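You operate a simulated robot arm through the tools that you are given. There is no shell and no other tool. Be economical: measure what you need, move in short steps, check, and stop when the job is done.

You are at the controls of a simulated two-armed robot. One attempt, no reset.

JOB
Add soap to the small jug's line, hold and cap the bottle and stir the jug to suds.
Fine: bottle and stick back where they stood. Set down upright: soap bottle, stirring stick.

It is judged by the outcome, as a careful person would: the job done as asked, and still so three seconds after it is handed in. It fails if anything else is knocked over, pushed out of place, dropped, spilled or broken. Lids that push on must go on centred and level and be pressed home; caps that screw on are set level and turned clockwise until they are tight.

ROBOT AND FRAMES
Two 7-joint arms with two-finger parallel grippers on one trunk, on a base that drives. Base frame: it is fixed to the floor where the robot stands at the start and does not move with it; the origin is under the middle of the robot, x ahead of it, y to its left, z up; the surface under the hand at the start is at about z = 86. Units: cm, degrees, N and s.
The left shoulder is at the start at [6, 14.3, 92.6], the right one opposite. With the tool pointing down near the work surface each hand reaches from about 30 to 72 cm from the robot's upright axis, wherever it stands, measured 20 degrees to its own side. Places, roughly: small jug (13x7x12 cm) [60, -30, 90]. Payload 1.57 kg a hand.
The TCP of each hand is the grasp point between the finger pads, 3 cm short of the fingertips. In the tool frame z runs along the fingers and y along their closing line. The gripper opens to 11 cm. The fingers are 2.4 cm wide and 1.2 cm thick; the gripper's body (4.8 by 11.2 cm) begins 7.8 cm behind the TCP.
Orientation is told as [roll, pitch, yaw] about the base's x, y, z axes, in that order, counted from this pose: with the fingers straight down and closing along the base's y, the tool's x points along the base's -x, its y along +y and its z along -z.

CONTROLS
- The arms move only by the tool servo_tool. It takes "left_plan", "right_plan" or both (then of equal length, played together; a hand with none holds still); each is a list of rows, each a list of 7 numbers: the turn, a rotation vector about the base's x, y, z in degrees, then the shift along the base's x, y, z in cm, then the closure, from 0 (fully open) to 1 (shut). In form: [[rx, ry, rz, tx, ty, tz, gripper], ...]. A call has 1 to 10 rows; each row shifts and turns the commanded pose from where the row before left it. Each row takes 0.2 s and may step no farther than 5 cm and 8.6 degrees from the row before; otherwise, or with a gripper value out of range, the whole call is refused. Where a pose cannot be reached the arm comes as near as it can. A force on the tool above 40 N (or 10 N above the force at the start of the call, whichever is more), or a blocked arm, ends the call early, and 0.2 s more pass. The fingers move at their own pace (about 4.5 cm/s each) and stop on an object; they squeeze with about 34 N. The grip force told is the motor's: it shows also when the fingers shut on nothing. Time passes only in rows, and 0.2 s behind the last, so rows that do not move let the fingers close. It gives the time, the measured TCP pose, the force on the tool (base axes), the opening and the grip force at its end, in the units of the frame above (readings bear some noise), with the torque about the TCP (base axes, N m) and any sound that the robot's microphone picked up.
- Cameras (640 x 400 px; columns grow to the right, rows downward): "scene" is now at [5.04, 2.13, 155.19]; the picture's right is [0.17, -0.99, 0.00], its down [-0.71, -0.12, -0.69] and it looks along [0.68, 0.11, -0.73] (base axes); focal length 280 px, centre (320, 200). "left" rides on the left gripper at [7, -1.6, -14.1] in its tool frame; the picture's right is [0.23, 0.97, 0.00], its down [-0.86, 0.20, -0.48] and it looks along [-0.47, 0.11, 0.88] (tool axes); focal length 222 px, centre (320, 200). "right" rides on the right gripper at [7, 1.6, -14.1] in its tool frame; the picture's right is [-0.23, 0.97, 0.00], its down [-0.86, -0.20, -0.48] and it looks along [-0.47, -0.11, 0.88] (tool axes); focal length 222 px, centre (320, 200). There is no depth. A picture from a camera that has moved, and an enlarged one, comes with that camera's place and axes in the base frame and with its lens. The place of the scene camera against the robot may be out by one fixed shift of up to 1.8 cm in any direction.
- grab_frame(camera): a new picture of that camera. It takes no simulated time.
- raise_lower(by): slides the trunk up (or, below 0, down) by that many cm; the arms and the scene camera ride with it, the base frame stays. It gives what a move gives, with no picture.
- base_move(legs): drives the robot by 1 to 6 legs, each [ahead, left, turn to the left] in cm, cm and degrees, along the robot's own axes; the way and the turn of a leg run together, so that a leg with both is an arc; at most 150 cm and 180 degrees a leg. The arms and the cameras ride along, it lands a little off, and it stops where it bumps. It gives what a move gives.
- aim_head(pan, tilt): turns the head with the scene camera to pan (to the left, within 86 degrees either way) and tilt (down, from -29 to 69), counted from straight ahead of the robot. It gives what a move gives.
- inspect(camera, box): a new picture of the part [left, top, right, bottom] of that camera's present view, enlarged. It takes no simulated time.
- sign_off(): hands the job in; it is judged then, once.

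Go step by step. Nothing tells you exact positions but the pictures and the camera data: compare them with the known pose of the tool, close in by small moves and look again before you grip or let go. The budget is 120 turns and 88 pictures, counting those below and the enlarged ones. Unless the task says otherwise, let go and move clear before handing in, and close with one line.

The tools are called after "Emit:" by a JSON object that holds its "name" and its "arguments". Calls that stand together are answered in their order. servo_tool: Moves the arms, as the interface text tells. Its arguments: {"type":"object","properties":{"left_plan":{"type":"array"},"right_plan":{"type":"array"}},"required":[]} The other tools are called the same way: raise_lower (by) slides the trunk up or down; base_move (legs) drives the base; aim_head (pan, tilt) turns the head that bears the scene camera; grab_frame (camera) takes a picture; inspect (camera, box) takes an enlarged picture of a part of a camera's view; sign_off () hands the job in.

At the start:

```text
time_s: 0.0
left_eef_pos: [48.43, 13.98, 100.04]
left_ee_rot: [0.0, 0.0, 0.0]
left_force: [-0.2, -0.5, -0.5]
left_ft_torque: [-0.01, 0.02, -0.01]
left_finger_gap: 11.0
left_gripper_force: 0.2
right_eef_pos: [42.16, -18.57, 99.89]
right_ee_rot: [0.0, 0.0, 0.0]
right_force: [0.5, -0.5, 1.2]
right_ft_torque: [-0.01, -0.01, 0.0]
right_finger_gap: 11.02
right_gripper_force: 0.0
trunk travel left (down, up): [-52.5, 6.5]
robot x, y, heading: [0.22, 0.02, -0.2]
head pan, tilt: [9.6, 46.5]
```

scene: 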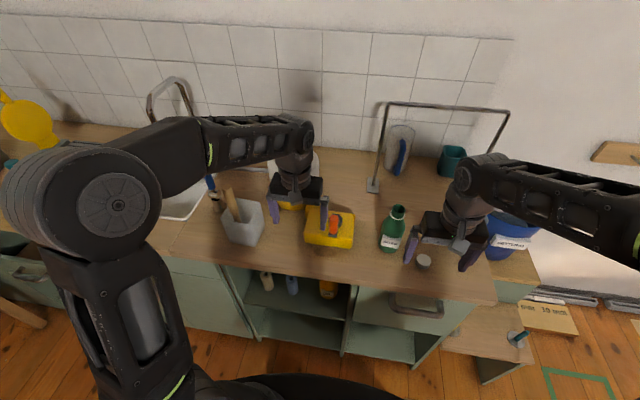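
right: 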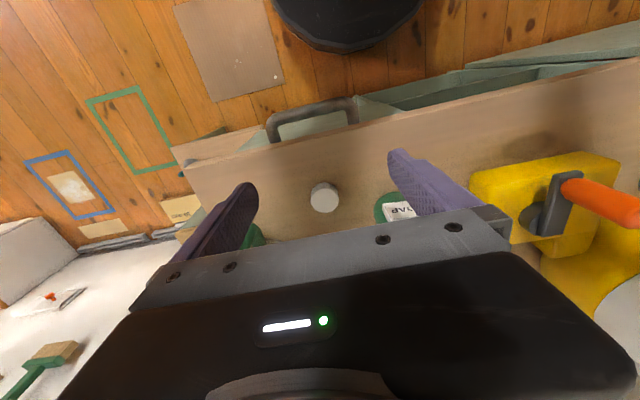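
left: 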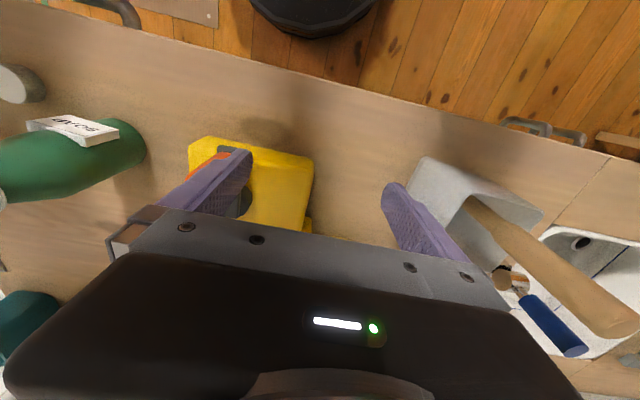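

I see a green soap bottle with an open neck, a grey cap lying near it, and a stick in a grey holder. The jug is probably hidden behind the right gripper, so I'll enlarge the view first.

Emit:
{"name": "inspect", "arguments": {"camera": "scene", "box": [360, 100, 560, 300]}}

Emit:
{"name": "inspect", "arguments": {"camera": "scene", "box": [180, 130, 380, 270]}}

```text
2.00 times, centred on (460, 200) of scene
camera zoom: at [5.04, 2.13, 155.19], right [0.17, -0.99, 0.0], down [-0.71, -0.12, -0.69], along [0.68, 0.11, -0.73], focal length 561 px, centre (40, 200)
```

zoom: 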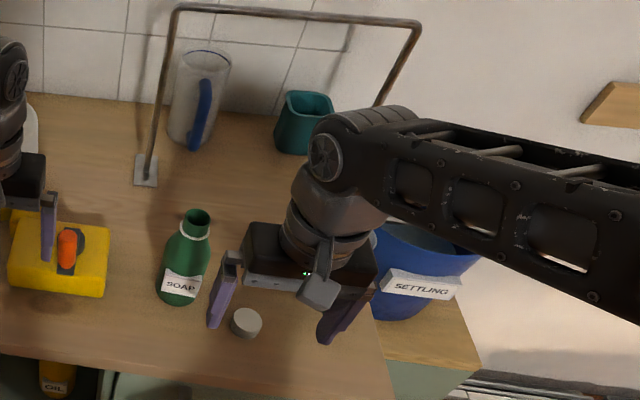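

```text
2.86 times, centred on (280, 200) of scene
camera zoom: at [5.04, 2.13, 155.19], right [0.17, -0.99, 0.0], down [-0.71, -0.12, -0.69], along [0.68, 0.11, -0.73], focal length 801 px, centre (434, 200)
```

zoom: 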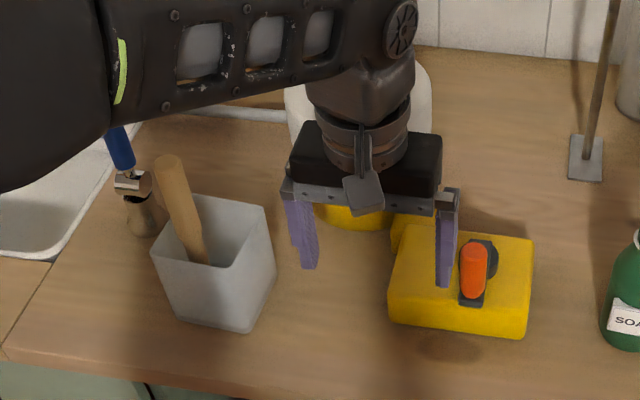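

The jug is hidden behind the right arm. I'll lift that hand and draw it back and out, then lift the left one, to see the whole counter.

Emit:
{"name": "servo_tool", "arguments": {"right_plan": [[0, 0, 0, 0, 0, 5, 0], [0, 0, 0, 0, 0, 5, 0], [0, 0, 0, -3, -3, 2, 0], [0, 0, 0, -3, -4, 0, 0], [0, 0, 0, -3, -4, 0, 0], [0, 0, 0, -3, -4, 0, 0], [0, 0, 0, -3, -4, 0, 0], [0, 0, 0, -2, -4, 0, 0]], "left_plan": [[0, 0, 0, 0, 0, 5, 0], [0, 0, 0, 0, 0, 5, 0], [0, 0, 0, -3, 3, 2, 0], [0, 0, 0, -3, 4, 0, 0], [0, 0, 0, -3, 4, 0, 0], [0, 0, 0, -3, 4, 0, 0], [0, 0, 0, -3, 4, 0, 0], [0, 0, 0, -2, 4, 0, 0]]}}

Emit:
{"name": "aim_head", "arguments": {"pan": -15, "tilt": 46.5}}

Emit:
{"name": "grab_frame", "arguments": {"camera": "scene"}}

```text
time_s: 1.8
left_eef_pos: [31.67, 37.17, 111.88]
left_ee_rot: [-0.1, -0.1, 0.0]
left_force: [-0.6, 0.2, -0.1]
left_ft_torque: [-0.01, 0.0, 0.03]
left_finger_gap: 11.02
left_gripper_force: 0.0
right_eef_pos: [26.18, -40.92, 112.01]
right_ee_rot: [-0.1, 0.0, 0.1]
right_force: [-0.6, -0.2, -0.3]
right_ft_torque: [-0.05, 0.0, -0.01]
right_finger_gap: 11.0
right_gripper_force: 0.0
right hand out of reach, approached as far as the arm can: row 3
trunk travel left (down, up): [-52.5, 6.5]
robot x, y, heading: [-0.12, -0.06, -0.2]
head pan, tilt: [9.6, 46.5]
```

```text
time_s: 2.7
left_eef_pos: [31.55, 36.97, 111.97]
left_ee_rot: [0.0, 0.0, -0.1]
left_force: [-0.4, 0.8, 0.1]
left_ft_torque: [-0.01, 0.01, 0.04]
left_finger_gap: 11.0
left_gripper_force: 0.1
right_eef_pos: [26.19, -40.75, 111.85]
right_ee_rot: [0.1, 0.1, -0.1]
right_force: [-0.1, -0.6, 0.7]
right_ft_torque: [0.04, -0.05, -0.03]
right_finger_gap: 10.99
right_gripper_force: 0.1
trunk travel left (down, up): [-52.5, 6.5]
robot x, y, heading: [0.14, 0.11, -0.0]
head pan, tilt: [-15.0, 46.5]
```

```text
82 pictures are left
camera scene: at [4.88, -1.26, 155.18], right [-0.26, -0.97, 0.0], down [-0.7, 0.19, -0.69], along [0.67, -0.18, -0.73], focal length 280 px, centre (320, 200)
```

scene: 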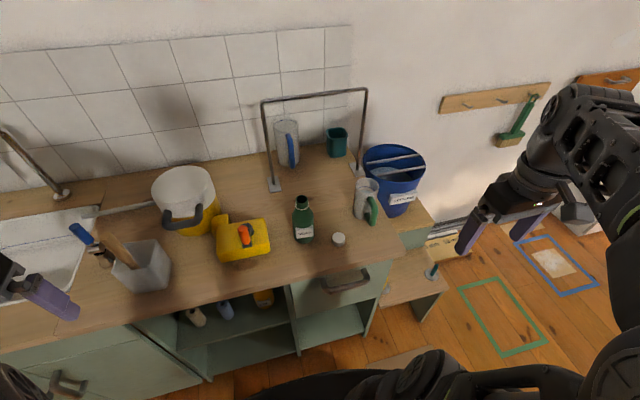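

Emit:
{"name": "inspect", "arguments": {"camera": "scene", "box": [270, 110, 450, 260]}}

Emit:
{"name": "inspect", "arguments": {"camera": "scene", "box": [330, 170, 390, 230]}}

Emit:
{"name": "inspect", "arguments": {"camera": "scene", "box": [60, 150, 280, 310]}}

```text
2.67 times, centred on (360, 185) of scene
camera zoom: at [4.88, -1.26, 155.18], right [-0.26, -0.97, 0.0], down [-0.7, 0.19, -0.69], along [0.67, -0.18, -0.73], focal length 748 px, centre (213, 240)
```

zoom: 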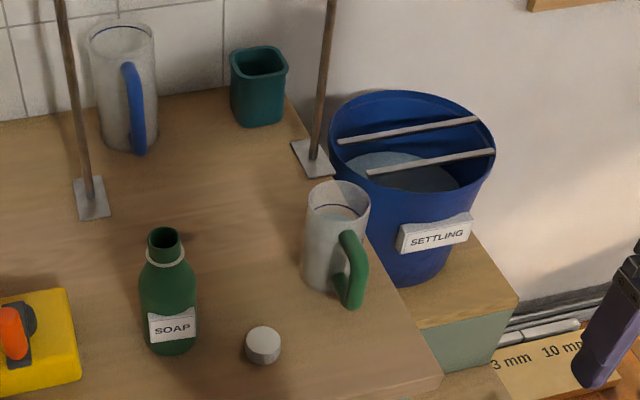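

```text
6.67 times, centred on (360, 200) of scene
camera zoom: at [4.88, -1.26, 155.18], right [-0.26, -0.97, 0.0], down [-0.7, 0.19, -0.69], along [0.67, -0.18, -0.73], focal length 1870 px, centre (53, 200)
```

zoom: 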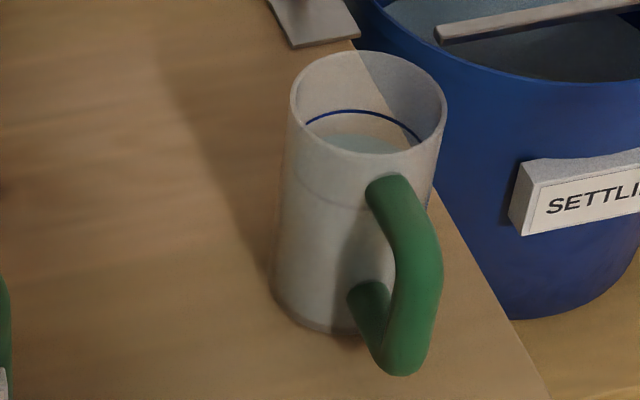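

```text
2.50 times, centred on (170, 230) of scene
camera zoom: at [4.88, -1.26, 155.18], right [-0.26, -0.97, 0.0], down [-0.7, 0.19, -0.69], along [0.67, -0.18, -0.73], focal length 701 px, centre (695, 125)
```

zoom: 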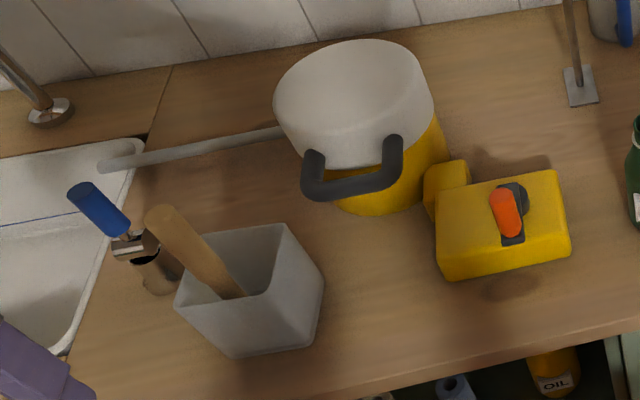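

The jug stands at about [59, -30] with its handle toward me and the line inside above the water. The open soap bottle is at about [55, -10], its mouth near z = 102, and the cap is at [50.6, -19]. I'll pitch the right hand forward and bring it in front of the bottle for a side grasp.

Emit:
{"name": "servo_tool", "arguments": {"right_plan": [[0, -8.5, 0, 1.7, 3.8, -0.5, 0.2], [0, -8.5, 0, 1.7, 3.8, -0.5, 0.2], [0, -8.5, 0, 1.7, 3.8, -0.5, 0.2], [0, -8.5, 0, 1.7, 3.8, -0.5, 0.2], [0, -8.5, 0, 1.7, 3.8, -0.5, 0.2], [0, -8.5, 0, 1.7, 3.8, -0.5, 0.2], [0, -8.5, 0, 1.7, 3.8, -0.5, 0.2], [0, -8.5, 0, 1.7, 3.8, -0.5, 0.2]]}}

Emit:
{"name": "grab_frame", "arguments": {"camera": "right"}}

Emit:
{"name": "grab_frame", "arguments": {"camera": "scene"}}

```text
time_s: 4.5
left_eef_pos: [31.61, 37.2, 111.9]
left_ee_rot: [-0.2, 0.1, 0.0]
left_force: [0.1, 0.5, 0.0]
left_ft_torque: [-0.03, -0.04, -0.01]
left_finger_gap: 10.99
left_gripper_force: 0.1
right_eef_pos: [44.97, -9.34, 115.09]
right_ee_rot: [0.1, -67.8, -0.2]
right_force: [0.0, 0.7, -0.3]
right_ft_torque: [-0.04, 0.01, -0.05]
right_finger_gap: 8.81
right_gripper_force: 0.1
right hand out of reach, approached as far as the arm can: row 5, 6, 7, 8
trunk travel left (down, up): [-52.5, 6.5]
robot x, y, heading: [-0.06, 0.14, -0.1]
head pan, tilt: [-15.0, 46.5]
```

```text
78 pictures are left
camera right: at [29.19, -7.64, 113.78], right [0.09, 0.97, 0.21], down [-0.12, -0.2, 0.97], along [0.99, -0.11, 0.1], focal length 222 px, centre (320, 200)
```

right: 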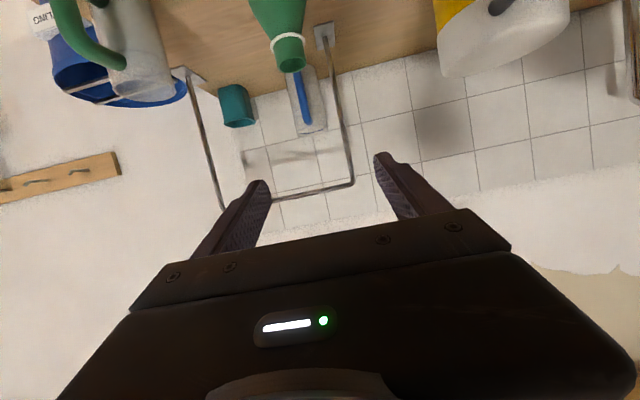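

```text
77 pictures are left
camera scene: at [4.9, -1.13, 155.18], right [-0.26, -0.97, 0.0], down [-0.7, 0.19, -0.69], along [0.66, -0.18, -0.73], focal length 280 px, centre (320, 200)
```

scene: 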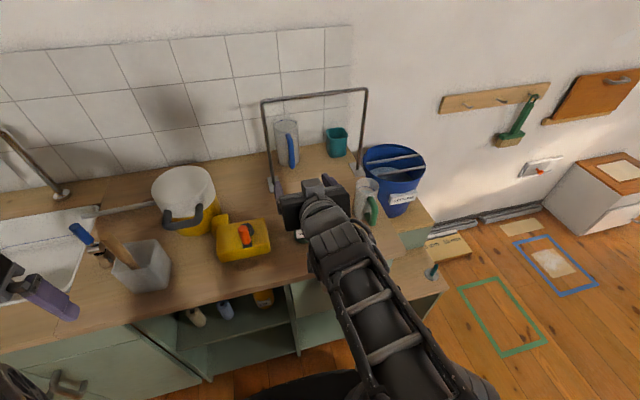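

The arm is too folded for this close forward grasp. I'll back the base up 10 cm and re-read the pose.

Emit:
{"name": "base_move", "arguments": {"legs": [[-11, 0, 0]]}}

Emit:
{"name": "servo_tool", "arguments": {"right_plan": [[0, 0, 0, 0, 0, -1, 0.2]]}}

```text
time_s: 5.7
left_eef_pos: [20.34, 37.05, 111.89]
left_ee_rot: [0.0, -0.1, 0.0]
left_force: [0.6, -0.8, 0.4]
left_ft_torque: [0.01, -0.07, 0.0]
left_finger_gap: 11.01
left_gripper_force: 0.2
right_eef_pos: [33.7, -9.37, 115.06]
right_ee_rot: [-0.1, -67.9, 0.0]
right_force: [0.0, -0.2, -0.3]
right_ft_torque: [0.0, 0.01, 0.0]
right_finger_gap: 8.81
right_gripper_force: 0.0
trunk travel left (down, up): [-52.5, 6.5]
robot x, y, heading: [-10.87, -0.09, -0.1]
head pan, tilt: [-15.0, 46.5]
```

```text
time_s: 6.1
left_eef_pos: [20.52, 37.16, 111.99]
left_ee_rot: [0.0, -0.1, -0.1]
left_force: [-0.1, -0.3, 0.0]
left_ft_torque: [-0.03, 0.0, -0.04]
left_finger_gap: 10.99
left_gripper_force: 0.1
right_eef_pos: [34.19, -9.19, 114.46]
right_ee_rot: [-0.3, -67.6, -0.1]
right_force: [-0.1, 0.4, 0.0]
right_ft_torque: [0.02, 0.02, 0.01]
right_finger_gap: 8.8
right_gripper_force: 0.0
right hand out of reach, approached as far as the arm can: row 1
trunk travel left (down, up): [-52.5, 6.5]
robot x, y, heading: [-10.89, -0.01, 0.1]
head pan, tilt: [-15.0, 46.5]
```

Next I'll move forward 10 cm and down toward the bottle's body height, staying short of the bottle.

Emit:
{"name": "servo_tool", "arguments": {"right_plan": [[0, 0, 0, 4, 0, -2, 0.2], [0, 0, 0, 4, 0, -3, 0.2], [0, 0, 0, 2, 0, -4, 0.2], [0, 0, 0, 0, 0, -4, 0.2], [0, 0, 0, 0, 0, -4, 0.2], [0, 0, 0, 0, 0, -3, 0.2]]}}

Emit:
{"name": "grab_frame", "arguments": {"camera": "right"}}

Emit:
{"name": "grab_frame", "arguments": {"camera": "scene"}}

```text
time_s: 7.5
left_eef_pos: [20.56, 37.08, 111.94]
left_ee_rot: [0.0, 0.1, 0.0]
left_force: [0.5, 0.9, -0.2]
left_ft_torque: [0.03, 0.02, -0.04]
left_finger_gap: 11.01
left_gripper_force: 0.1
right_eef_pos: [44.26, -9.24, 94.36]
right_ee_rot: [0.2, -67.9, -0.3]
right_force: [0.0, -0.4, -0.5]
right_ft_torque: [-0.02, -0.01, 0.02]
right_finger_gap: 8.82
right_gripper_force: 0.1
trunk travel left (down, up): [-52.5, 6.5]
robot x, y, heading: [-10.78, 0.1, 0.1]
head pan, tilt: [-15.0, 46.5]
```

```text
76 pictures are left
camera right: at [28.48, -7.52, 93.06], right [0.09, 0.97, 0.21], down [-0.12, -0.2, 0.97], along [0.99, -0.11, 0.1], focal length 222 px, centre (320, 200)
```

right: 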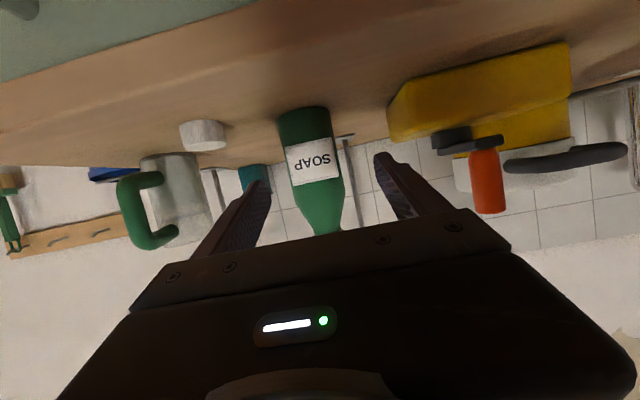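

```text
75 pictures are left
camera scene: at [-6.14, -1.25, 155.19], right [-0.26, -0.97, 0.0], down [-0.7, 0.19, -0.69], along [0.66, -0.18, -0.73], focal length 280 px, centre (320, 200)
```

scene: 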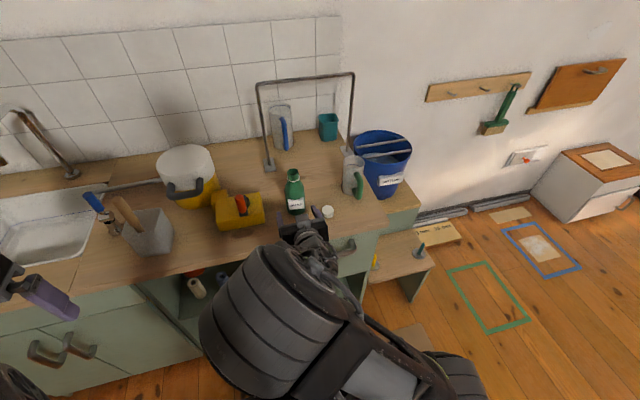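

The bottle is centred between the fingers, at about [55, -10.2]. I'll slide onto it and close.

Emit:
{"name": "servo_tool", "arguments": {"right_plan": [[0, 0, 0, 1.5, -0.95, -1.5, 0.2], [0, 0, 0, 3, 0, 0, 0.2], [0, 0, 0, 3, 0, 0, 0.2], [0, 0, 0, 3, 0, 0, 0.2], [0, 0, 0, 0, 0, 0, 0.3]]}}

Emit:
{"name": "grab_frame", "arguments": {"camera": "right"}}

```text
time_s: 8.7
left_eef_pos: [20.52, 37.03, 112.09]
left_ee_rot: [0.1, 0.1, 0.0]
left_force: [-0.1, -1.0, -0.2]
left_ft_torque: [0.0, 0.0, 0.01]
left_finger_gap: 11.02
left_gripper_force: 0.1
right_eef_pos: [54.79, -10.09, 92.7]
right_ee_rot: [-0.1, -67.7, 0.1]
right_force: [0.9, 0.2, -0.4]
right_ft_torque: [0.03, -0.01, -0.04]
right_finger_gap: 7.72
right_gripper_force: 0.1
trunk travel left (down, up): [-52.5, 6.5]
robot x, y, heading: [-11.18, 0.29, -0.1]
head pan, tilt: [-15.0, 46.5]
```

```text
74 pictures are left
camera right: at [39.04, -8.41, 91.56], right [0.09, 0.97, 0.21], down [-0.12, -0.2, 0.97], along [0.99, -0.11, 0.1], focal length 222 px, centre (320, 200)
```

right: 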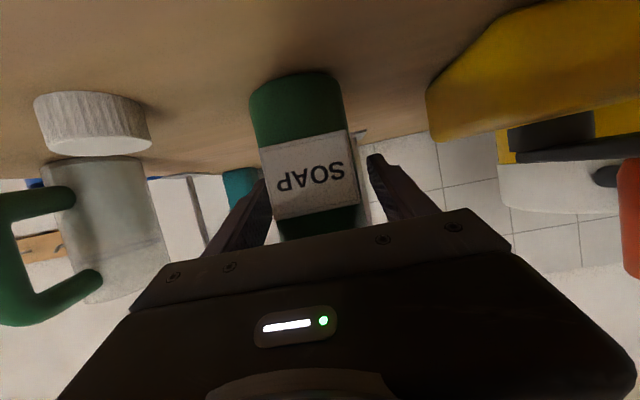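

Emit:
{"name": "servo_tool", "arguments": {"right_plan": [[0, 0, 0, 0, 0.15, 0, 0.4], [0, 0, 0, 0, 0, 0, 0.5], [0, 0, 0, 0, 0, 0, 0.6], [0, 0, 0, 0, 0, 0, 0.6]]}}

Emit:
{"name": "grab_frame", "arguments": {"camera": "right"}}

```text
time_s: 9.7
left_eef_pos: [20.56, 37.07, 111.98]
left_ee_rot: [0.0, 0.0, 0.0]
left_force: [0.4, 0.4, -0.1]
left_ft_torque: [-0.03, 0.0, 0.01]
left_finger_gap: 10.99
left_gripper_force: 0.1
right_eef_pos: [54.78, -9.98, 92.86]
right_ee_rot: [0.0, -67.9, -0.1]
right_force: [-1.0, -1.4, 0.9]
right_ft_torque: [0.06, 0.03, 0.02]
right_finger_gap: 5.94
right_gripper_force: 34.2
trunk travel left (down, up): [-52.5, 6.5]
robot x, y, heading: [-10.91, -0.08, -0.0]
head pan, tilt: [-15.0, 46.5]
```

```text
73 pictures are left
camera right: at [38.99, -8.32, 91.6], right [0.09, 0.97, 0.21], down [-0.12, -0.2, 0.97], along [0.99, -0.11, 0.1], focal length 222 px, centre (320, 200)
```

right: 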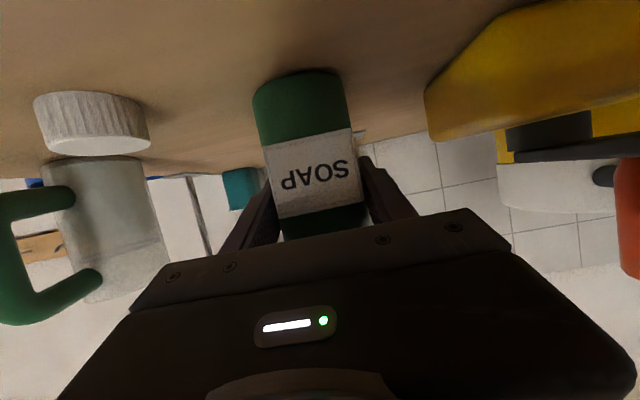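

Bottle gripped (5.9 cm wide), TCP about 9 cm below the mouth. I'll lift it straight up and move it upright toward the jug.

Emit:
{"name": "servo_tool", "arguments": {"right_plan": [[0, 0, 0, 0, 0, 1.5, 0.6], [0, 0, 0, 0, 0, 3, 0.6], [0, 0, 0, 0, 0, 3, 0.6], [0, 0, 0, 0, 0, 3, 0.6], [0, 0, 0, 0, 0, 3, 0.6], [0, 0, 0, 1.5, -1.5, 1.5, 0.6], [0, 0, 0, 1.5, -2, 0, 0.6], [0, 0, 0, 1.5, -2, 0, 0.6], [0, 0, 0, 0, -2, 0, 0.6]]}}

Emit:
{"name": "grab_frame", "arguments": {"camera": "scene"}}

Emit:
{"name": "grab_frame", "arguments": {"camera": "right"}}

```text
time_s: 11.7
left_eef_pos: [20.53, 36.89, 111.87]
left_ee_rot: [0.0, 0.0, -0.1]
left_force: [0.7, -0.1, 0.1]
left_ft_torque: [-0.04, 0.01, 0.0]
left_finger_gap: 11.0
left_gripper_force: 0.0
right_eef_pos: [59.21, -17.5, 107.8]
right_ee_rot: [-0.1, -67.9, 0.0]
right_force: [0.3, 0.1, -4.0]
right_ft_torque: [-0.02, -0.04, -0.01]
right_finger_gap: 5.88
right_gripper_force: 34.4
trunk travel left (down, up): [-52.5, 6.5]
robot x, y, heading: [-11.02, 0.09, 0.2]
head pan, tilt: [-15.0, 46.5]
```

```text
72 pictures are left
camera scene: at [-6.16, -1.33, 155.18], right [-0.26, -0.97, 0.0], down [-0.7, 0.19, -0.69], along [0.66, -0.18, -0.73], focal length 280 px, centre (320, 200)
```

scene: 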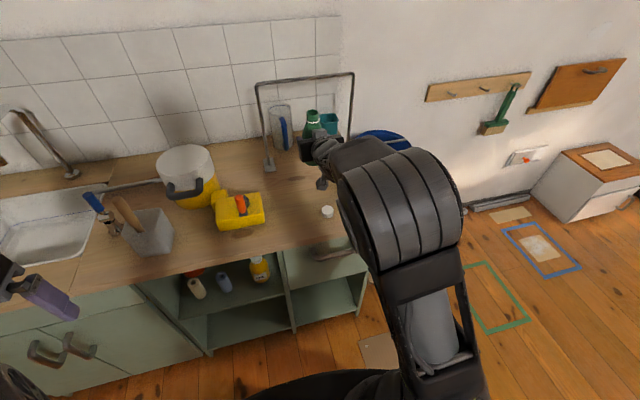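

```text
71 pictures are left
camera right: at [43.48, -15.82, 106.58], right [0.09, 0.97, 0.21], down [-0.12, -0.2, 0.97], along [0.99, -0.11, 0.1], focal length 222 px, centre (320, 200)
```

right: 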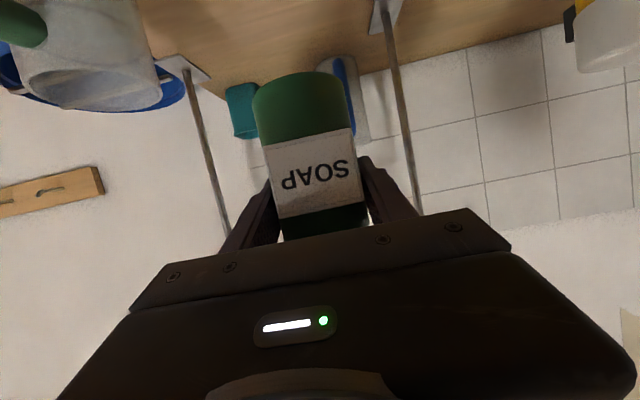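

The bottle is upright beside the jug at a safe height. I'll tip it partly (40°) with the mouth over the jug, then check the views.

Emit:
{"name": "servo_tool", "arguments": {"right_plan": [[0, 0, 0, 0, -1.5, 0, 0.6], [8, 0, 0, 0, -1, -0.5, 0.6], [8, 0, 0, 0, -1, -0.5, 0.6], [8, 0, 0, 0, -1, -0.5, 0.6], [8, 0, 0, 0, 0, -0.5, 0.6], [8, 0, 0, 0, 0, -0.5, 0.6]]}}

Emit:
{"name": "grab_frame", "arguments": {"camera": "scene"}}

Emit:
{"name": "grab_frame", "arguments": {"camera": "right"}}

```text
time_s: 13.1
left_eef_pos: [20.68, 37.08, 111.84]
left_ee_rot: [-0.1, 0.1, 0.0]
left_force: [0.3, -0.1, -0.7]
left_ft_torque: [-0.03, 0.07, -0.01]
left_finger_gap: 10.99
left_gripper_force: 0.2
right_eef_pos: [59.29, -22.02, 105.23]
right_ee_rot: [65.6, -45.1, -57.5]
right_force: [0.8, 0.3, -2.7]
right_ft_torque: [-0.02, 0.02, -0.01]
right_finger_gap: 5.86
right_gripper_force: 34.1
trunk travel left (down, up): [-52.5, 6.5]
robot x, y, heading: [-10.84, 0.14, -0.1]
head pan, tilt: [-15.0, 46.5]
```

```text
70 pictures are left
camera scene: at [-6.04, -1.21, 155.18], right [-0.26, -0.97, 0.0], down [-0.7, 0.19, -0.69], along [0.66, -0.18, -0.73], focal length 280 px, centre (320, 200)
```

scene: 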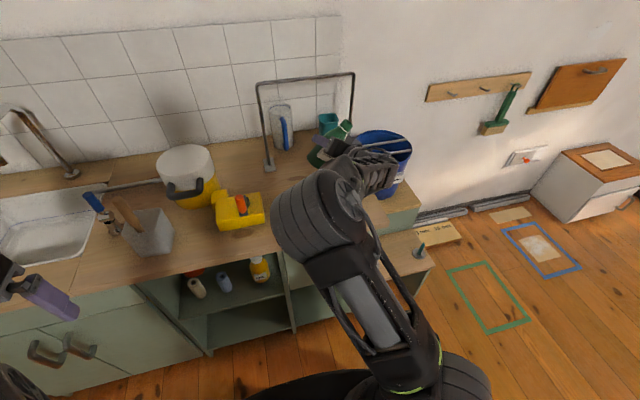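

```text
69 pictures are left
camera right: at [43.54, -19.97, 105.37], right [0.09, 0.61, 0.79], down [-0.12, -0.78, 0.62], along [0.99, -0.15, 0.0], focal length 222 px, centre (320, 200)
```

right: 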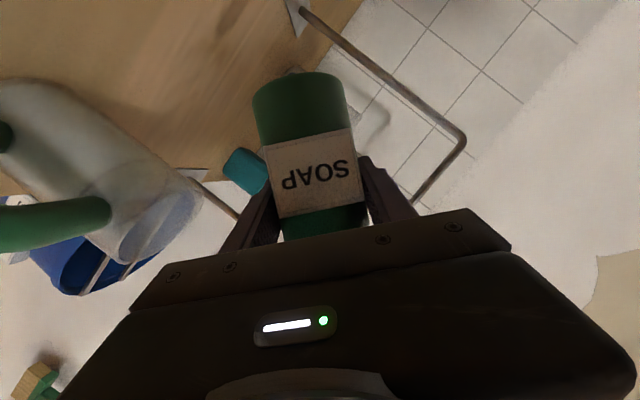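

Emit:
{"name": "inspect", "arguments": {"camera": "right", "box": [0, 60, 240, 300]}}

Emit:
{"name": "inspect", "arguments": {"camera": "scene", "box": [290, 90, 430, 220]}}

```text
1.67 times, centred on (120, 180) of right
camera zoom: at [43.54, -19.97, 105.37], right [0.09, 0.61, 0.79], down [-0.12, -0.78, 0.62], along [0.99, -0.15, 0.0], focal length 370 px, centre (653, 233)
```

zoom: 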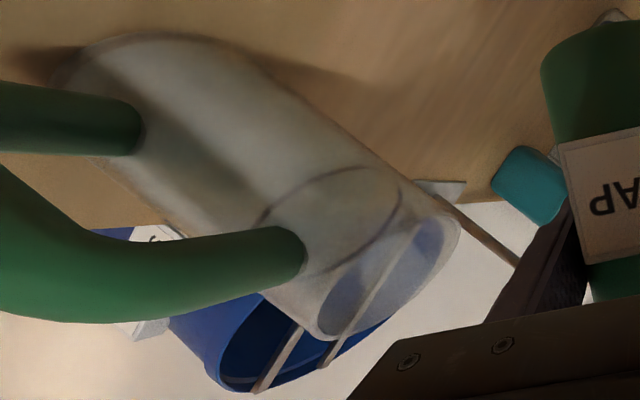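

```text
3.08 times, centred on (360, 155) of scene
camera zoom: at [-6.04, -1.21, 155.18], right [-0.26, -0.97, 0.0], down [-0.7, 0.19, -0.69], along [0.66, -0.18, -0.73], focal length 863 px, centre (197, 338)
```

zoom: 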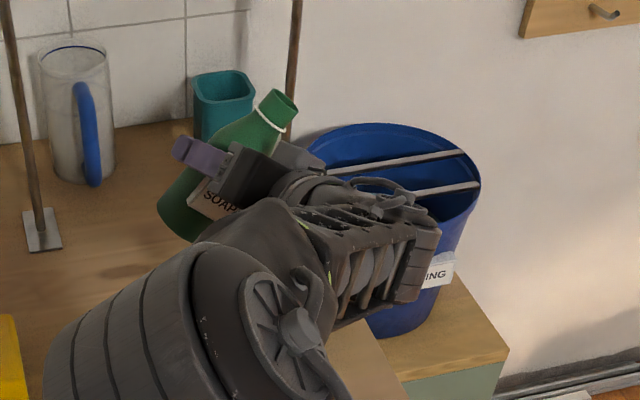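

The jug rim is centred near [58, -30, 98], and it is hard to watch from the scene camera. I'll bring the left hand's camera high on the left, looking down into the jug.

Emit:
{"name": "servo_tool", "arguments": {"left_plan": [[-5, 0, 0, 0, -1, 4.7, 0], [-5, 0, 0, 0, -1, 4.7, 0], [-5, 0, 0, 1.4, -4, 2.2, 0], [-5, 0, 0, 1.4, -4.2, 2, 0], [-5, 0, 0, 1.4, -4.2, 2, 0], [-5, 0, 0, 1.4, -4.2, 2, 0], [-5, 0, 0, 1.4, -4.2, 2, 0], [-5, 0, 0, 1.4, -4.2, 2, 0], [-5, 0, 0, 1.4, -4.2, 2, 0], [0, 0, 0, 1.4, -4.2, 0.5, 0]]}}

Emit:
{"name": "grab_frame", "arguments": {"camera": "left"}}

```text
time_s: 15.3
left_eef_pos: [26.69, 25.26, 111.06]
left_ee_rot: [-12.3, -0.3, 0.0]
left_force: [0.9, -0.5, 0.7]
left_ft_torque: [0.03, -0.01, -0.04]
left_finger_gap: 10.97
left_gripper_force: 0.0
left hand out of reach, approached as far as the arm can: row 1, 2, 3, 4, 5, 6, 7, 8, 9
right_eef_pos: [59.35, -22.15, 105.27]
right_ee_rot: [65.7, -45.2, -57.7]
right_force: [-0.7, -0.6, -3.8]
right_ft_torque: [-0.05, -0.02, 0.01]
right_finger_gap: 5.9
right_gripper_force: 33.5
trunk travel left (down, up): [-52.5, 6.5]
robot x, y, heading: [-11.04, 0.05, 0.0]
head pan, tilt: [-15.0, 46.5]
```

```text
66 pictures are left
camera left: at [19.68, 26.75, 125.19], right [-0.23, 0.95, -0.21], down [0.85, 0.3, 0.43], along [0.47, -0.08, -0.88], focal length 222 px, centre (320, 200)
```

left: 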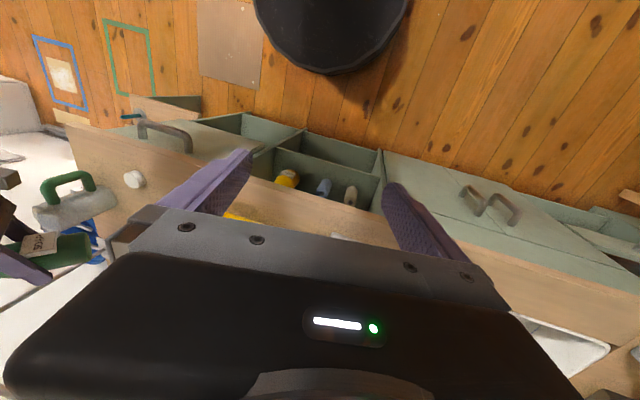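

The left arm can't get up there. First I'll check whether the right hand's own camera can read the level in the see-through jug.

Emit:
{"name": "inspect", "arguments": {"camera": "right", "box": [30, 100, 190, 260]}}

Emit:
{"name": "inspect", "arguments": {"camera": "left", "box": [0, 150, 120, 290]}}

```text
2.50 times, centred on (110, 180) of right
camera zoom: at [43.53, -20.18, 105.34], right [0.09, 0.61, 0.79], down [-0.12, -0.78, 0.62], along [0.99, -0.15, 0.0], focal length 555 px, centre (845, 250)
```

zoom: 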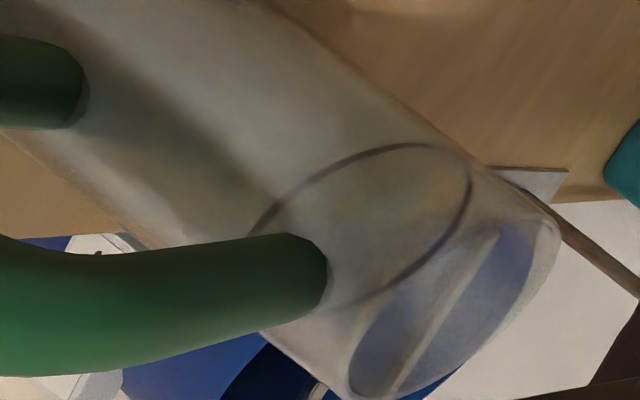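

```text
2.86 times, centred on (60, 220) of left
camera zoom: at [19.68, 26.75, 125.19], right [-0.23, 0.95, -0.21], down [0.85, 0.3, 0.43], along [0.47, -0.08, -0.88], focal length 635 px, centre (1063, 143)
```

zoom: 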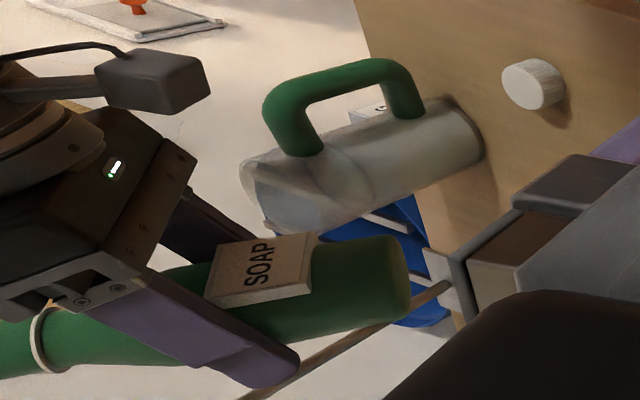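

The left camera can see the jug from the side. I'll bring the left hand nearer, at a reachable height and with some roll, to look down into it.

Emit:
{"name": "servo_tool", "arguments": {"left_plan": [[0, 0, 0, 1.5, -3.5, 0, 0], [0, 0, 0, 1.5, -3.5, 0, 0], [-5, 0, 0, 1.5, -3.5, 0.5, 0], [-5, 0, 0, 1.5, -3.5, 0.5, 0], [-5, 0, 0, 1.5, 0, 2, 0], [-5, 0, 0, 0, 0, 2, 0]]}}

Emit:
{"name": "grab_frame", "arguments": {"camera": "left"}}

```text
time_s: 16.7
left_eef_pos: [34.24, 11.52, 116.02]
left_ee_rot: [-32.5, -0.4, 0.1]
left_force: [-0.1, 0.6, 0.3]
left_ft_torque: [0.02, 0.02, 0.02]
left_finger_gap: 10.99
left_gripper_force: 0.1
right_eef_pos: [59.26, -21.93, 105.32]
right_ee_rot: [65.6, -45.2, -57.6]
right_force: [0.4, -0.2, -3.5]
right_ft_torque: [-0.03, 0.01, -0.05]
right_finger_gap: 5.89
right_gripper_force: 34.2
trunk travel left (down, up): [-52.5, 6.5]
robot x, y, heading: [-11.24, 0.05, -0.0]
head pan, tilt: [-15.0, 46.5]
```

```text
63 pictures are left
camera left: at [27.13, 17.79, 128.78], right [-0.23, 0.82, -0.53], down [0.85, 0.43, 0.3], along [0.47, -0.38, -0.8], focal length 222 px, centre (320, 200)
```

left: 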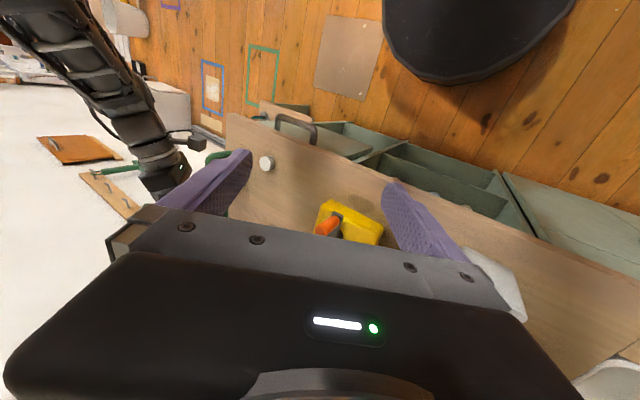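

Emit:
{"name": "servo_tool", "arguments": {"left_plan": [[-6, -4, 0, 0, 0, 1, 0.5], [-6, -4, 0, 0, -1, 1, 1], [-6, -4, 0, 0, -1, 1, 1], [0, -4, 0, 0, 0, 0, 1], [0, 0, 0, 0, 0, 0, 1], [0, 0, 0, 0, 0, 0, 1]]}}

Emit:
{"name": "grab_frame", "arguments": {"camera": "left"}}

```text
time_s: 18.1
left_eef_pos: [34.08, 9.52, 118.9]
left_ee_rot: [-50.9, -16.2, 2.3]
left_force: [0.0, -0.1, -0.1]
left_ft_torque: [0.0, -0.01, 0.0]
left_finger_gap: 0.01
left_gripper_force: 6.6
right_eef_pos: [59.28, -22.0, 105.22]
right_ee_rot: [65.7, -45.2, -57.7]
right_force: [0.7, 0.4, -3.1]
right_ft_torque: [-0.04, -0.07, 0.02]
right_finger_gap: 5.89
right_gripper_force: 34.3
trunk travel left (down, up): [-52.5, 6.5]
robot x, y, heading: [-11.24, -0.1, 0.1]
head pan, tilt: [-15.0, 46.5]
```

```text
62 pictures are left
camera left: at [24.25, 19.03, 126.87], right [-0.03, 0.61, -0.79], down [0.76, 0.53, 0.38], along [0.65, -0.59, -0.48], focal length 222 px, centre (320, 200)
```

left: 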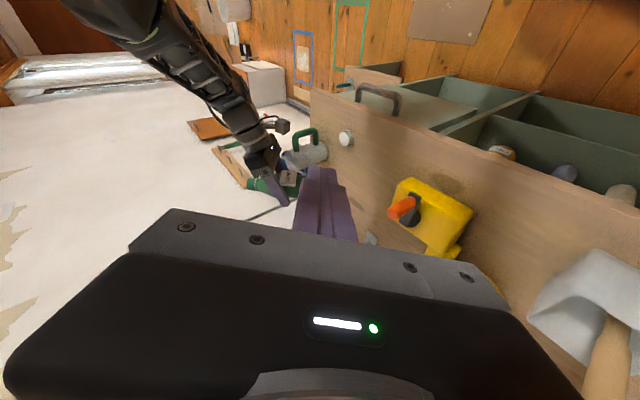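

Emit:
{"name": "inspect", "arguments": {"camera": "left", "box": [240, 110, 340, 210]}}

```text
4.00 times, centred on (290, 160) of left
camera zoom: at [24.25, 19.03, 126.87], right [-0.03, 0.61, -0.79], down [0.76, 0.53, 0.38], along [0.65, -0.59, -0.48], focal length 888 px, centre (440, 360)
```

zoom: 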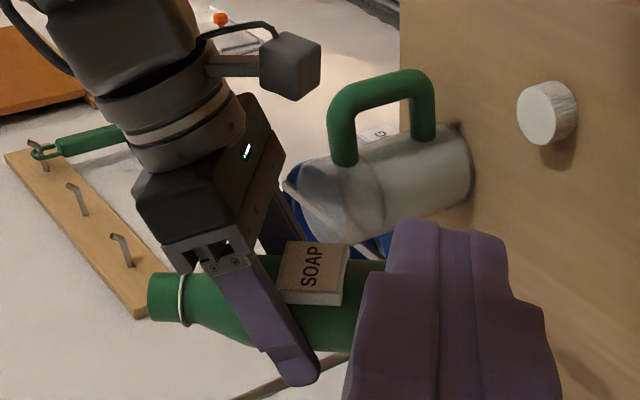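

The left camera has a clear side view of the jug and bottle. I'll tip further to about 65°, keeping the mouth over the jug, and look again.

Emit:
{"name": "servo_tool", "arguments": {"right_plan": [[8, 0, 0, -0.3, 0.3, -0.7, 0.6], [8, 0, 0, -0.3, 0.3, -0.7, 0.6], [8, 0, 0, -0.2, 0.3, -0.7, 0.6]]}}

Emit:
{"name": "inspect", "arguments": {"camera": "left", "box": [240, 110, 340, 210]}}

Emit:
{"name": "grab_frame", "arguments": {"camera": "scene"}}

```text
time_s: 18.9
left_eef_pos: [34.1, 9.57, 119.03]
left_ee_rot: [-50.9, -16.1, 2.1]
left_force: [-0.4, 0.4, -0.8]
left_ft_torque: [-0.02, 0.02, 0.01]
left_finger_gap: 0.0
left_gripper_force: 21.0
right_eef_pos: [58.15, -20.09, 106.86]
right_ee_rot: [79.5, -23.9, -65.6]
right_force: [-0.3, -0.1, -2.6]
right_ft_torque: [-0.06, -0.01, -0.01]
right_finger_gap: 5.87
right_gripper_force: 34.2
right hand out of reach, approached as far as the arm can: row 1, 3
trunk travel left (down, up): [-52.5, 6.5]
robot x, y, heading: [-11.14, -0.12, 0.0]
head pan, tilt: [-15.0, 46.5]
```

```text
4.00 times, centred on (290, 160) of left
camera zoom: at [24.25, 19.14, 126.86], right [-0.03, 0.61, -0.79], down [0.76, 0.53, 0.38], along [0.65, -0.59, -0.48], focal length 888 px, centre (440, 360)
```

zoom: 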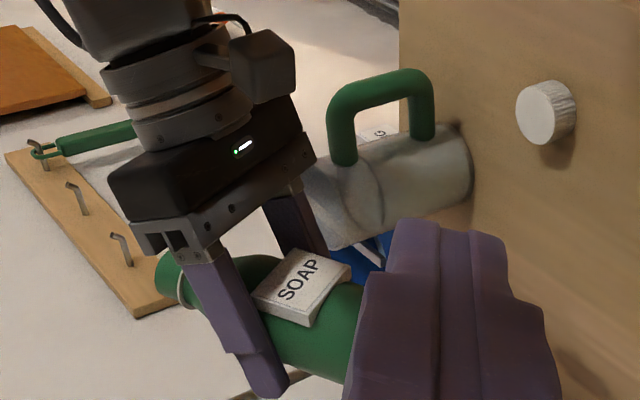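

```text
59 pictures are left
camera scene: at [-6.14, -1.16, 155.19], right [-0.26, -0.97, 0.0], down [-0.7, 0.19, -0.69], along [0.66, -0.18, -0.73], focal length 280 px, centre (320, 200)
```

scene: 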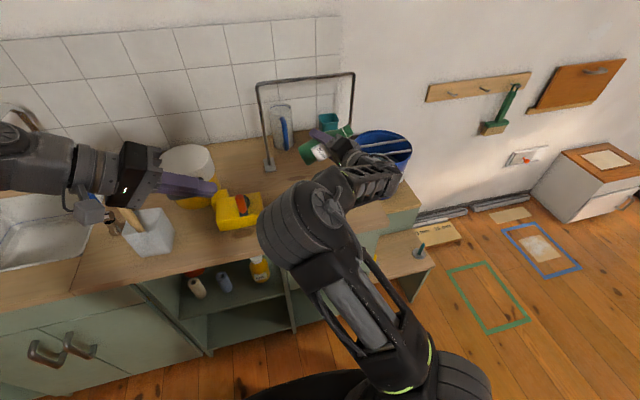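

The tilt is as intended at 64°, but the hand can't get lower with this arm posture. I'll lower the trunk 6 cm instead so the mouth is closer to the jug.

Emit:
{"name": "raise_lower", "arguments": {"by": -6}}

Emit:
{"name": "inspect", "arguments": {"camera": "left", "box": [240, 90, 340, 190]}}

```text
time_s: 19.9
left_eef_pos: [34.11, 9.31, 113.09]
left_ee_rot: [-50.9, -16.0, 2.2]
left_force: [-0.1, 0.1, 0.1]
left_ft_torque: [0.05, 0.0, 0.02]
left_finger_gap: 0.01
left_gripper_force: 21.4
right_eef_pos: [58.21, -20.07, 100.73]
right_ee_rot: [79.5, -23.9, -65.5]
right_force: [0.6, -0.1, -2.1]
right_ft_torque: [-0.04, -0.03, 0.01]
right_finger_gap: 5.87
right_gripper_force: 33.9
trunk travel left (down, up): [-46.5, 12.5]
robot x, y, heading: [-11.07, -0.25, 0.1]
head pan, tilt: [-15.0, 46.5]
```

```text
4.00 times, centred on (290, 140) of left
camera zoom: at [24.24, 19.03, 120.88], right [-0.03, 0.61, -0.79], down [0.76, 0.53, 0.38], along [0.65, -0.59, -0.48], focal length 888 px, centre (440, 440)
```

zoom: 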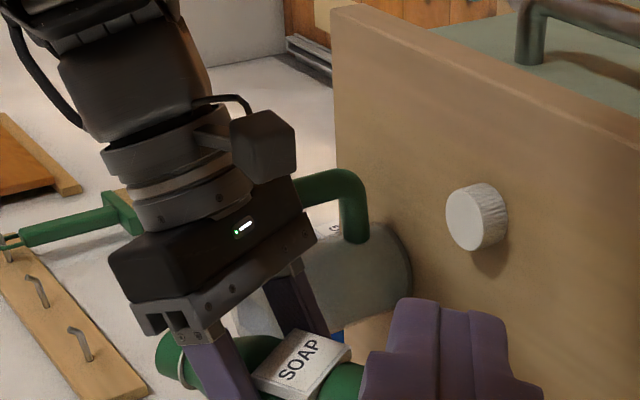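

Emit:
{"name": "grab_frame", "arguments": {"camera": "right"}}

Emit:
{"name": "inspect", "arguments": {"camera": "scene", "box": [280, 80, 440, 210]}}

```text
57 pictures are left
camera right: at [42.42, -18.37, 101.66], right [0.09, 0.24, 0.97], down [-0.12, -0.96, 0.25], along [0.99, -0.14, -0.06], focal length 222 px, centre (320, 200)
```

right: 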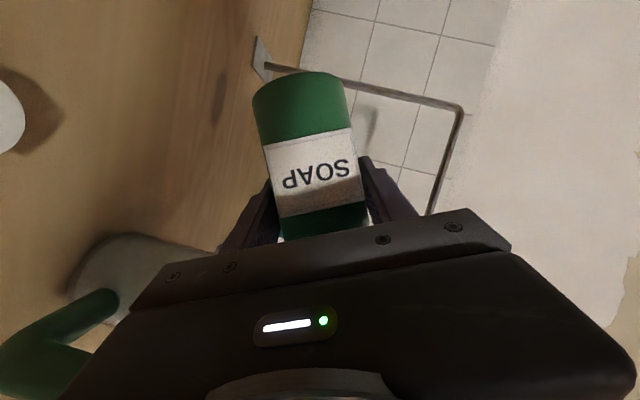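

```text
3.08 times, centred on (360, 145) of scene
camera zoom: at [-6.15, -1.28, 149.18], right [-0.26, -0.97, 0.0], down [-0.7, 0.19, -0.69], along [0.66, -0.18, -0.73], focal length 863 px, centre (197, 369)
```

zoom: 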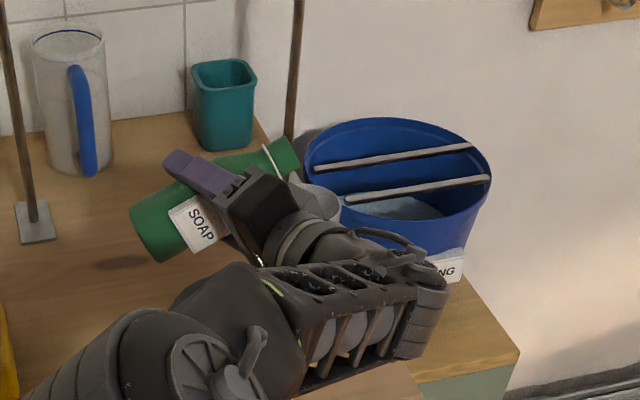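

The mouth sits over the jug's near-left part, and the jug centre reads about [58.8, -30.8]. I'll tip to about 80° with small shifts and check for flow.

Emit:
{"name": "servo_tool", "arguments": {"right_plan": [[8, 0, 0, 0.2, -0.2, 0.6, 0.6], [8, 0, 0, 0.2, -0.2, 0.6, 0.6]]}}

Emit:
{"name": "inspect", "arguments": {"camera": "scene", "box": [280, 80, 440, 210]}}

Emit:
{"name": "inspect", "arguments": {"camera": "left", "box": [220, 90, 340, 210]}}

```text
time_s: 20.5
left_eef_pos: [34.07, 9.4, 113.04]
left_ee_rot: [-50.9, -16.1, 2.2]
left_force: [-0.5, -0.4, -0.2]
left_ft_torque: [0.02, -0.03, 0.04]
left_finger_gap: 0.01
left_gripper_force: 21.5
right_eef_pos: [57.89, -19.06, 102.45]
right_ee_rot: [86.1, -9.2, -67.5]
right_force: [-0.5, -0.1, -3.2]
right_ft_torque: [-0.03, 0.0, 0.02]
right_finger_gap: 5.88
right_gripper_force: 34.0
right hand out of reach, approached as far as the arm can: row 1, 2
trunk travel left (down, up): [-46.5, 12.5]
robot x, y, heading: [-11.05, -0.28, -0.1]
head pan, tilt: [-15.0, 46.5]
```

```text
3.08 times, centred on (360, 145) of scene
camera zoom: at [-6.16, -1.28, 149.18], right [-0.26, -0.97, 0.0], down [-0.7, 0.19, -0.69], along [0.66, -0.18, -0.73], focal length 863 px, centre (197, 369)
```

zoom: 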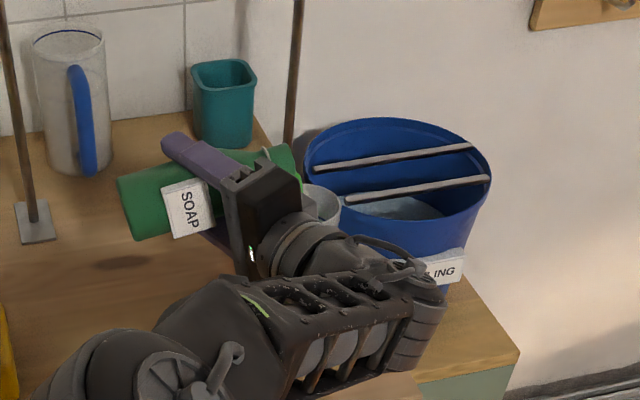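

```text
3.33 times, centred on (280, 150) of left
camera zoom: at [24.23, 19.02, 120.89], right [-0.03, 0.61, -0.79], down [0.76, 0.53, 0.38], along [0.65, -0.59, -0.48], focal length 740 px, centre (453, 367)
```

zoom: 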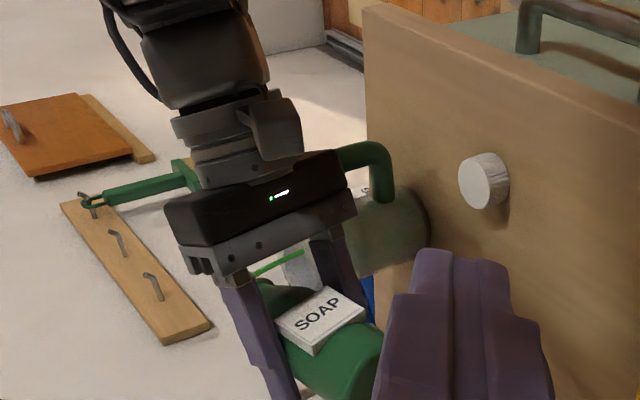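

Soap is already flowing (thin green stream), so I need to check at once that it lands in the jug.

Emit:
{"name": "inspect", "arguments": {"camera": "scene", "box": [335, 105, 375, 145]}}

Emit:
{"name": "inspect", "arguments": {"camera": "left", "box": [260, 130, 310, 180]}}

```text
10.00 times, centred on (355, 125) of scene
camera zoom: at [-6.16, -1.28, 149.18], right [-0.26, -0.97, 0.0], down [-0.7, 0.19, -0.69], along [0.66, -0.18, -0.73], focal length 2805 px, centre (-30, 950)
```

zoom: 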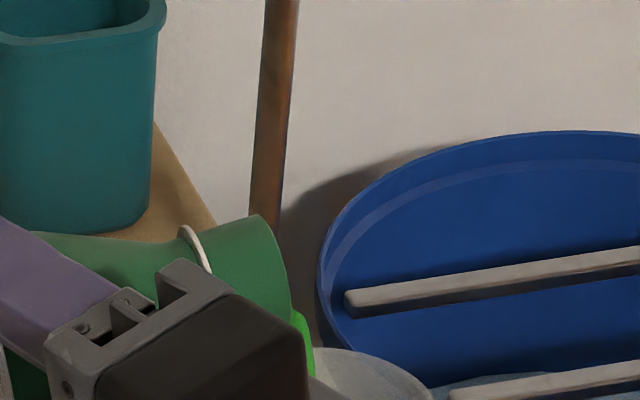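

```text
8.00 times, centred on (285, 155) of left
camera zoom: at [24.23, 19.02, 120.89], right [-0.03, 0.61, -0.79], down [0.76, 0.53, 0.38], along [0.65, -0.59, -0.48], focal length 1777 px, centre (600, 560)
```

zoom: 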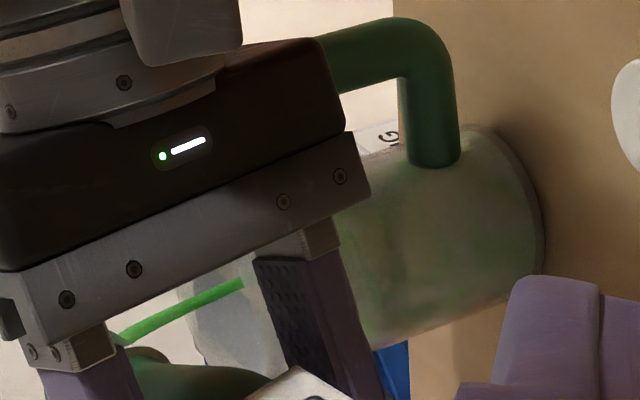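

The stream goes into the jug. I'll tip back to stop the flow, keeping the mouth over the jug, and then read the level.

Emit:
{"name": "servo_tool", "arguments": {"right_plan": [[-8, 0, 0, 0.3, -1.3, 0, 0.6], [-8, 0, 0, 0.3, -1.2, 0, 0.6], [-8, 0, 0, 0, -0.5, 0, 0.6]]}}

Emit:
{"name": "inspect", "arguments": {"camera": "left", "box": [240, 100, 330, 190]}}

Emit:
{"name": "inspect", "arguments": {"camera": "scene", "box": [325, 95, 395, 165]}}

```text
time_s: 21.3
left_eef_pos: [34.1, 9.41, 113.03]
left_ee_rot: [-50.9, -16.1, 2.2]
left_force: [0.0, -0.2, -0.3]
left_ft_torque: [-0.02, 0.01, 0.04]
left_finger_gap: 0.01
left_gripper_force: 21.2
right_eef_pos: [58.31, -21.82, 102.65]
right_ee_rot: [75.6, -31.3, -63.8]
right_force: [-0.2, -0.3, -2.8]
right_ft_torque: [-0.04, 0.02, -0.02]
right_finger_gap: 5.87
right_gripper_force: 33.9
right hand out of reach, approached as far as the arm can: row 1
trunk travel left (down, up): [-46.5, 12.5]
robot x, y, heading: [-10.69, -0.01, -0.1]
head pan, tilt: [-15.0, 46.5]
```

```text
4.44 times, centred on (285, 145) of left
camera zoom: at [24.22, 19.02, 120.89], right [-0.03, 0.61, -0.79], down [0.76, 0.53, 0.38], along [0.65, -0.59, -0.48], focal length 987 px, centre (476, 444)
```

zoom: 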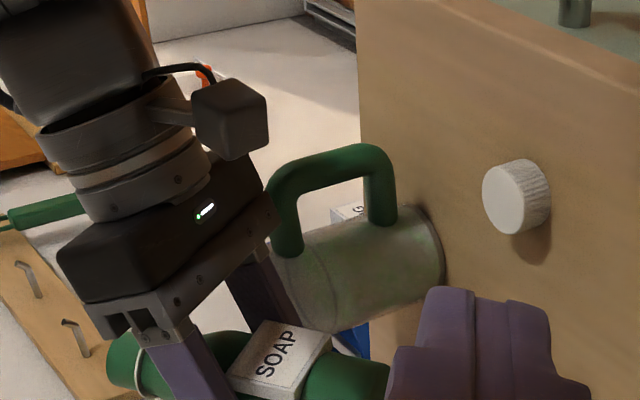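

```text
5.71 times, centred on (360, 130) of scene
camera zoom: at [-6.17, -1.29, 149.18], right [-0.26, -0.97, 0.0], down [-0.7, 0.19, -0.69], along [0.66, -0.18, -0.73], focal length 1603 px, centre (91, 600)
```

zoom: 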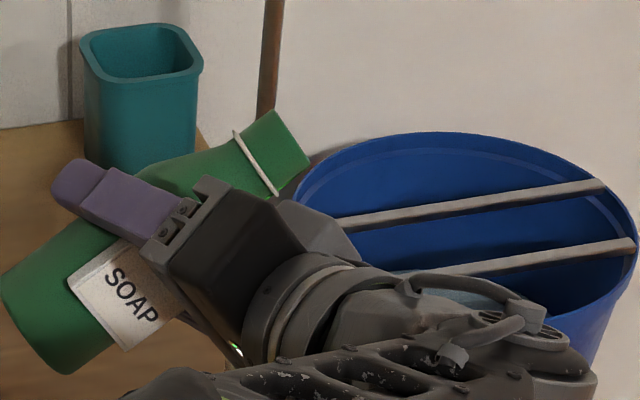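

Flow stopped. I'll set the bottle upright and move it aside to read the jug level with the scene camera.

Emit:
{"name": "servo_tool", "arguments": {"right_plan": [[-8, 0, 0, 0, -0.5, 0.8, 0.6], [-8, 0, 0, 0, 0, 1, 0.6], [-8, 0, 0, 0, 0.5, 1.5, 0.6], [-8, 0, 0, 0, 1, 1.5, 0.6], [-8, 0, 0, 0, 1.5, 1.5, 0.6], [-8, 0, 0, 0, 2, 1, 0.6], [-8, 0, 0, -2, 3, 0, 0.6], [0, 0, 0, -3, 3, 0, 0.6], [0, 0, 0, -3, 3.5, 0, 0.6], [0, 0, 0, -2, 3, 0, 0.6]]}}

Emit:
{"name": "grab_frame", "arguments": {"camera": "scene"}}

```text
time_s: 23.5
left_eef_pos: [34.04, 9.45, 113.0]
left_ee_rot: [-51.0, -16.1, 2.2]
left_force: [0.7, 0.0, 0.3]
left_ft_torque: [0.04, -0.01, -0.01]
left_finger_gap: 0.0
left_gripper_force: 21.2
right_eef_pos: [48.23, -4.71, 109.82]
right_ee_rot: [-0.2, -67.8, -0.1]
right_force: [-0.1, 0.3, -4.2]
right_ft_torque: [0.02, 0.03, 0.0]
right_finger_gap: 5.87
right_gripper_force: 33.8
trunk travel left (down, up): [-46.5, 12.5]
robot x, y, heading: [-10.84, 0.09, -0.2]
head pan, tilt: [-15.0, 46.5]
```

```text
49 pictures are left
camera scene: at [-6.18, -1.22, 149.18], right [-0.26, -0.97, 0.0], down [-0.7, 0.19, -0.69], along [0.66, -0.18, -0.73], focal length 280 px, centre (320, 200)
```

scene: 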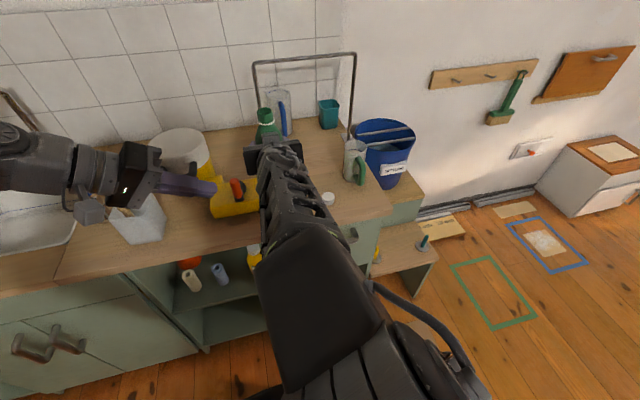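

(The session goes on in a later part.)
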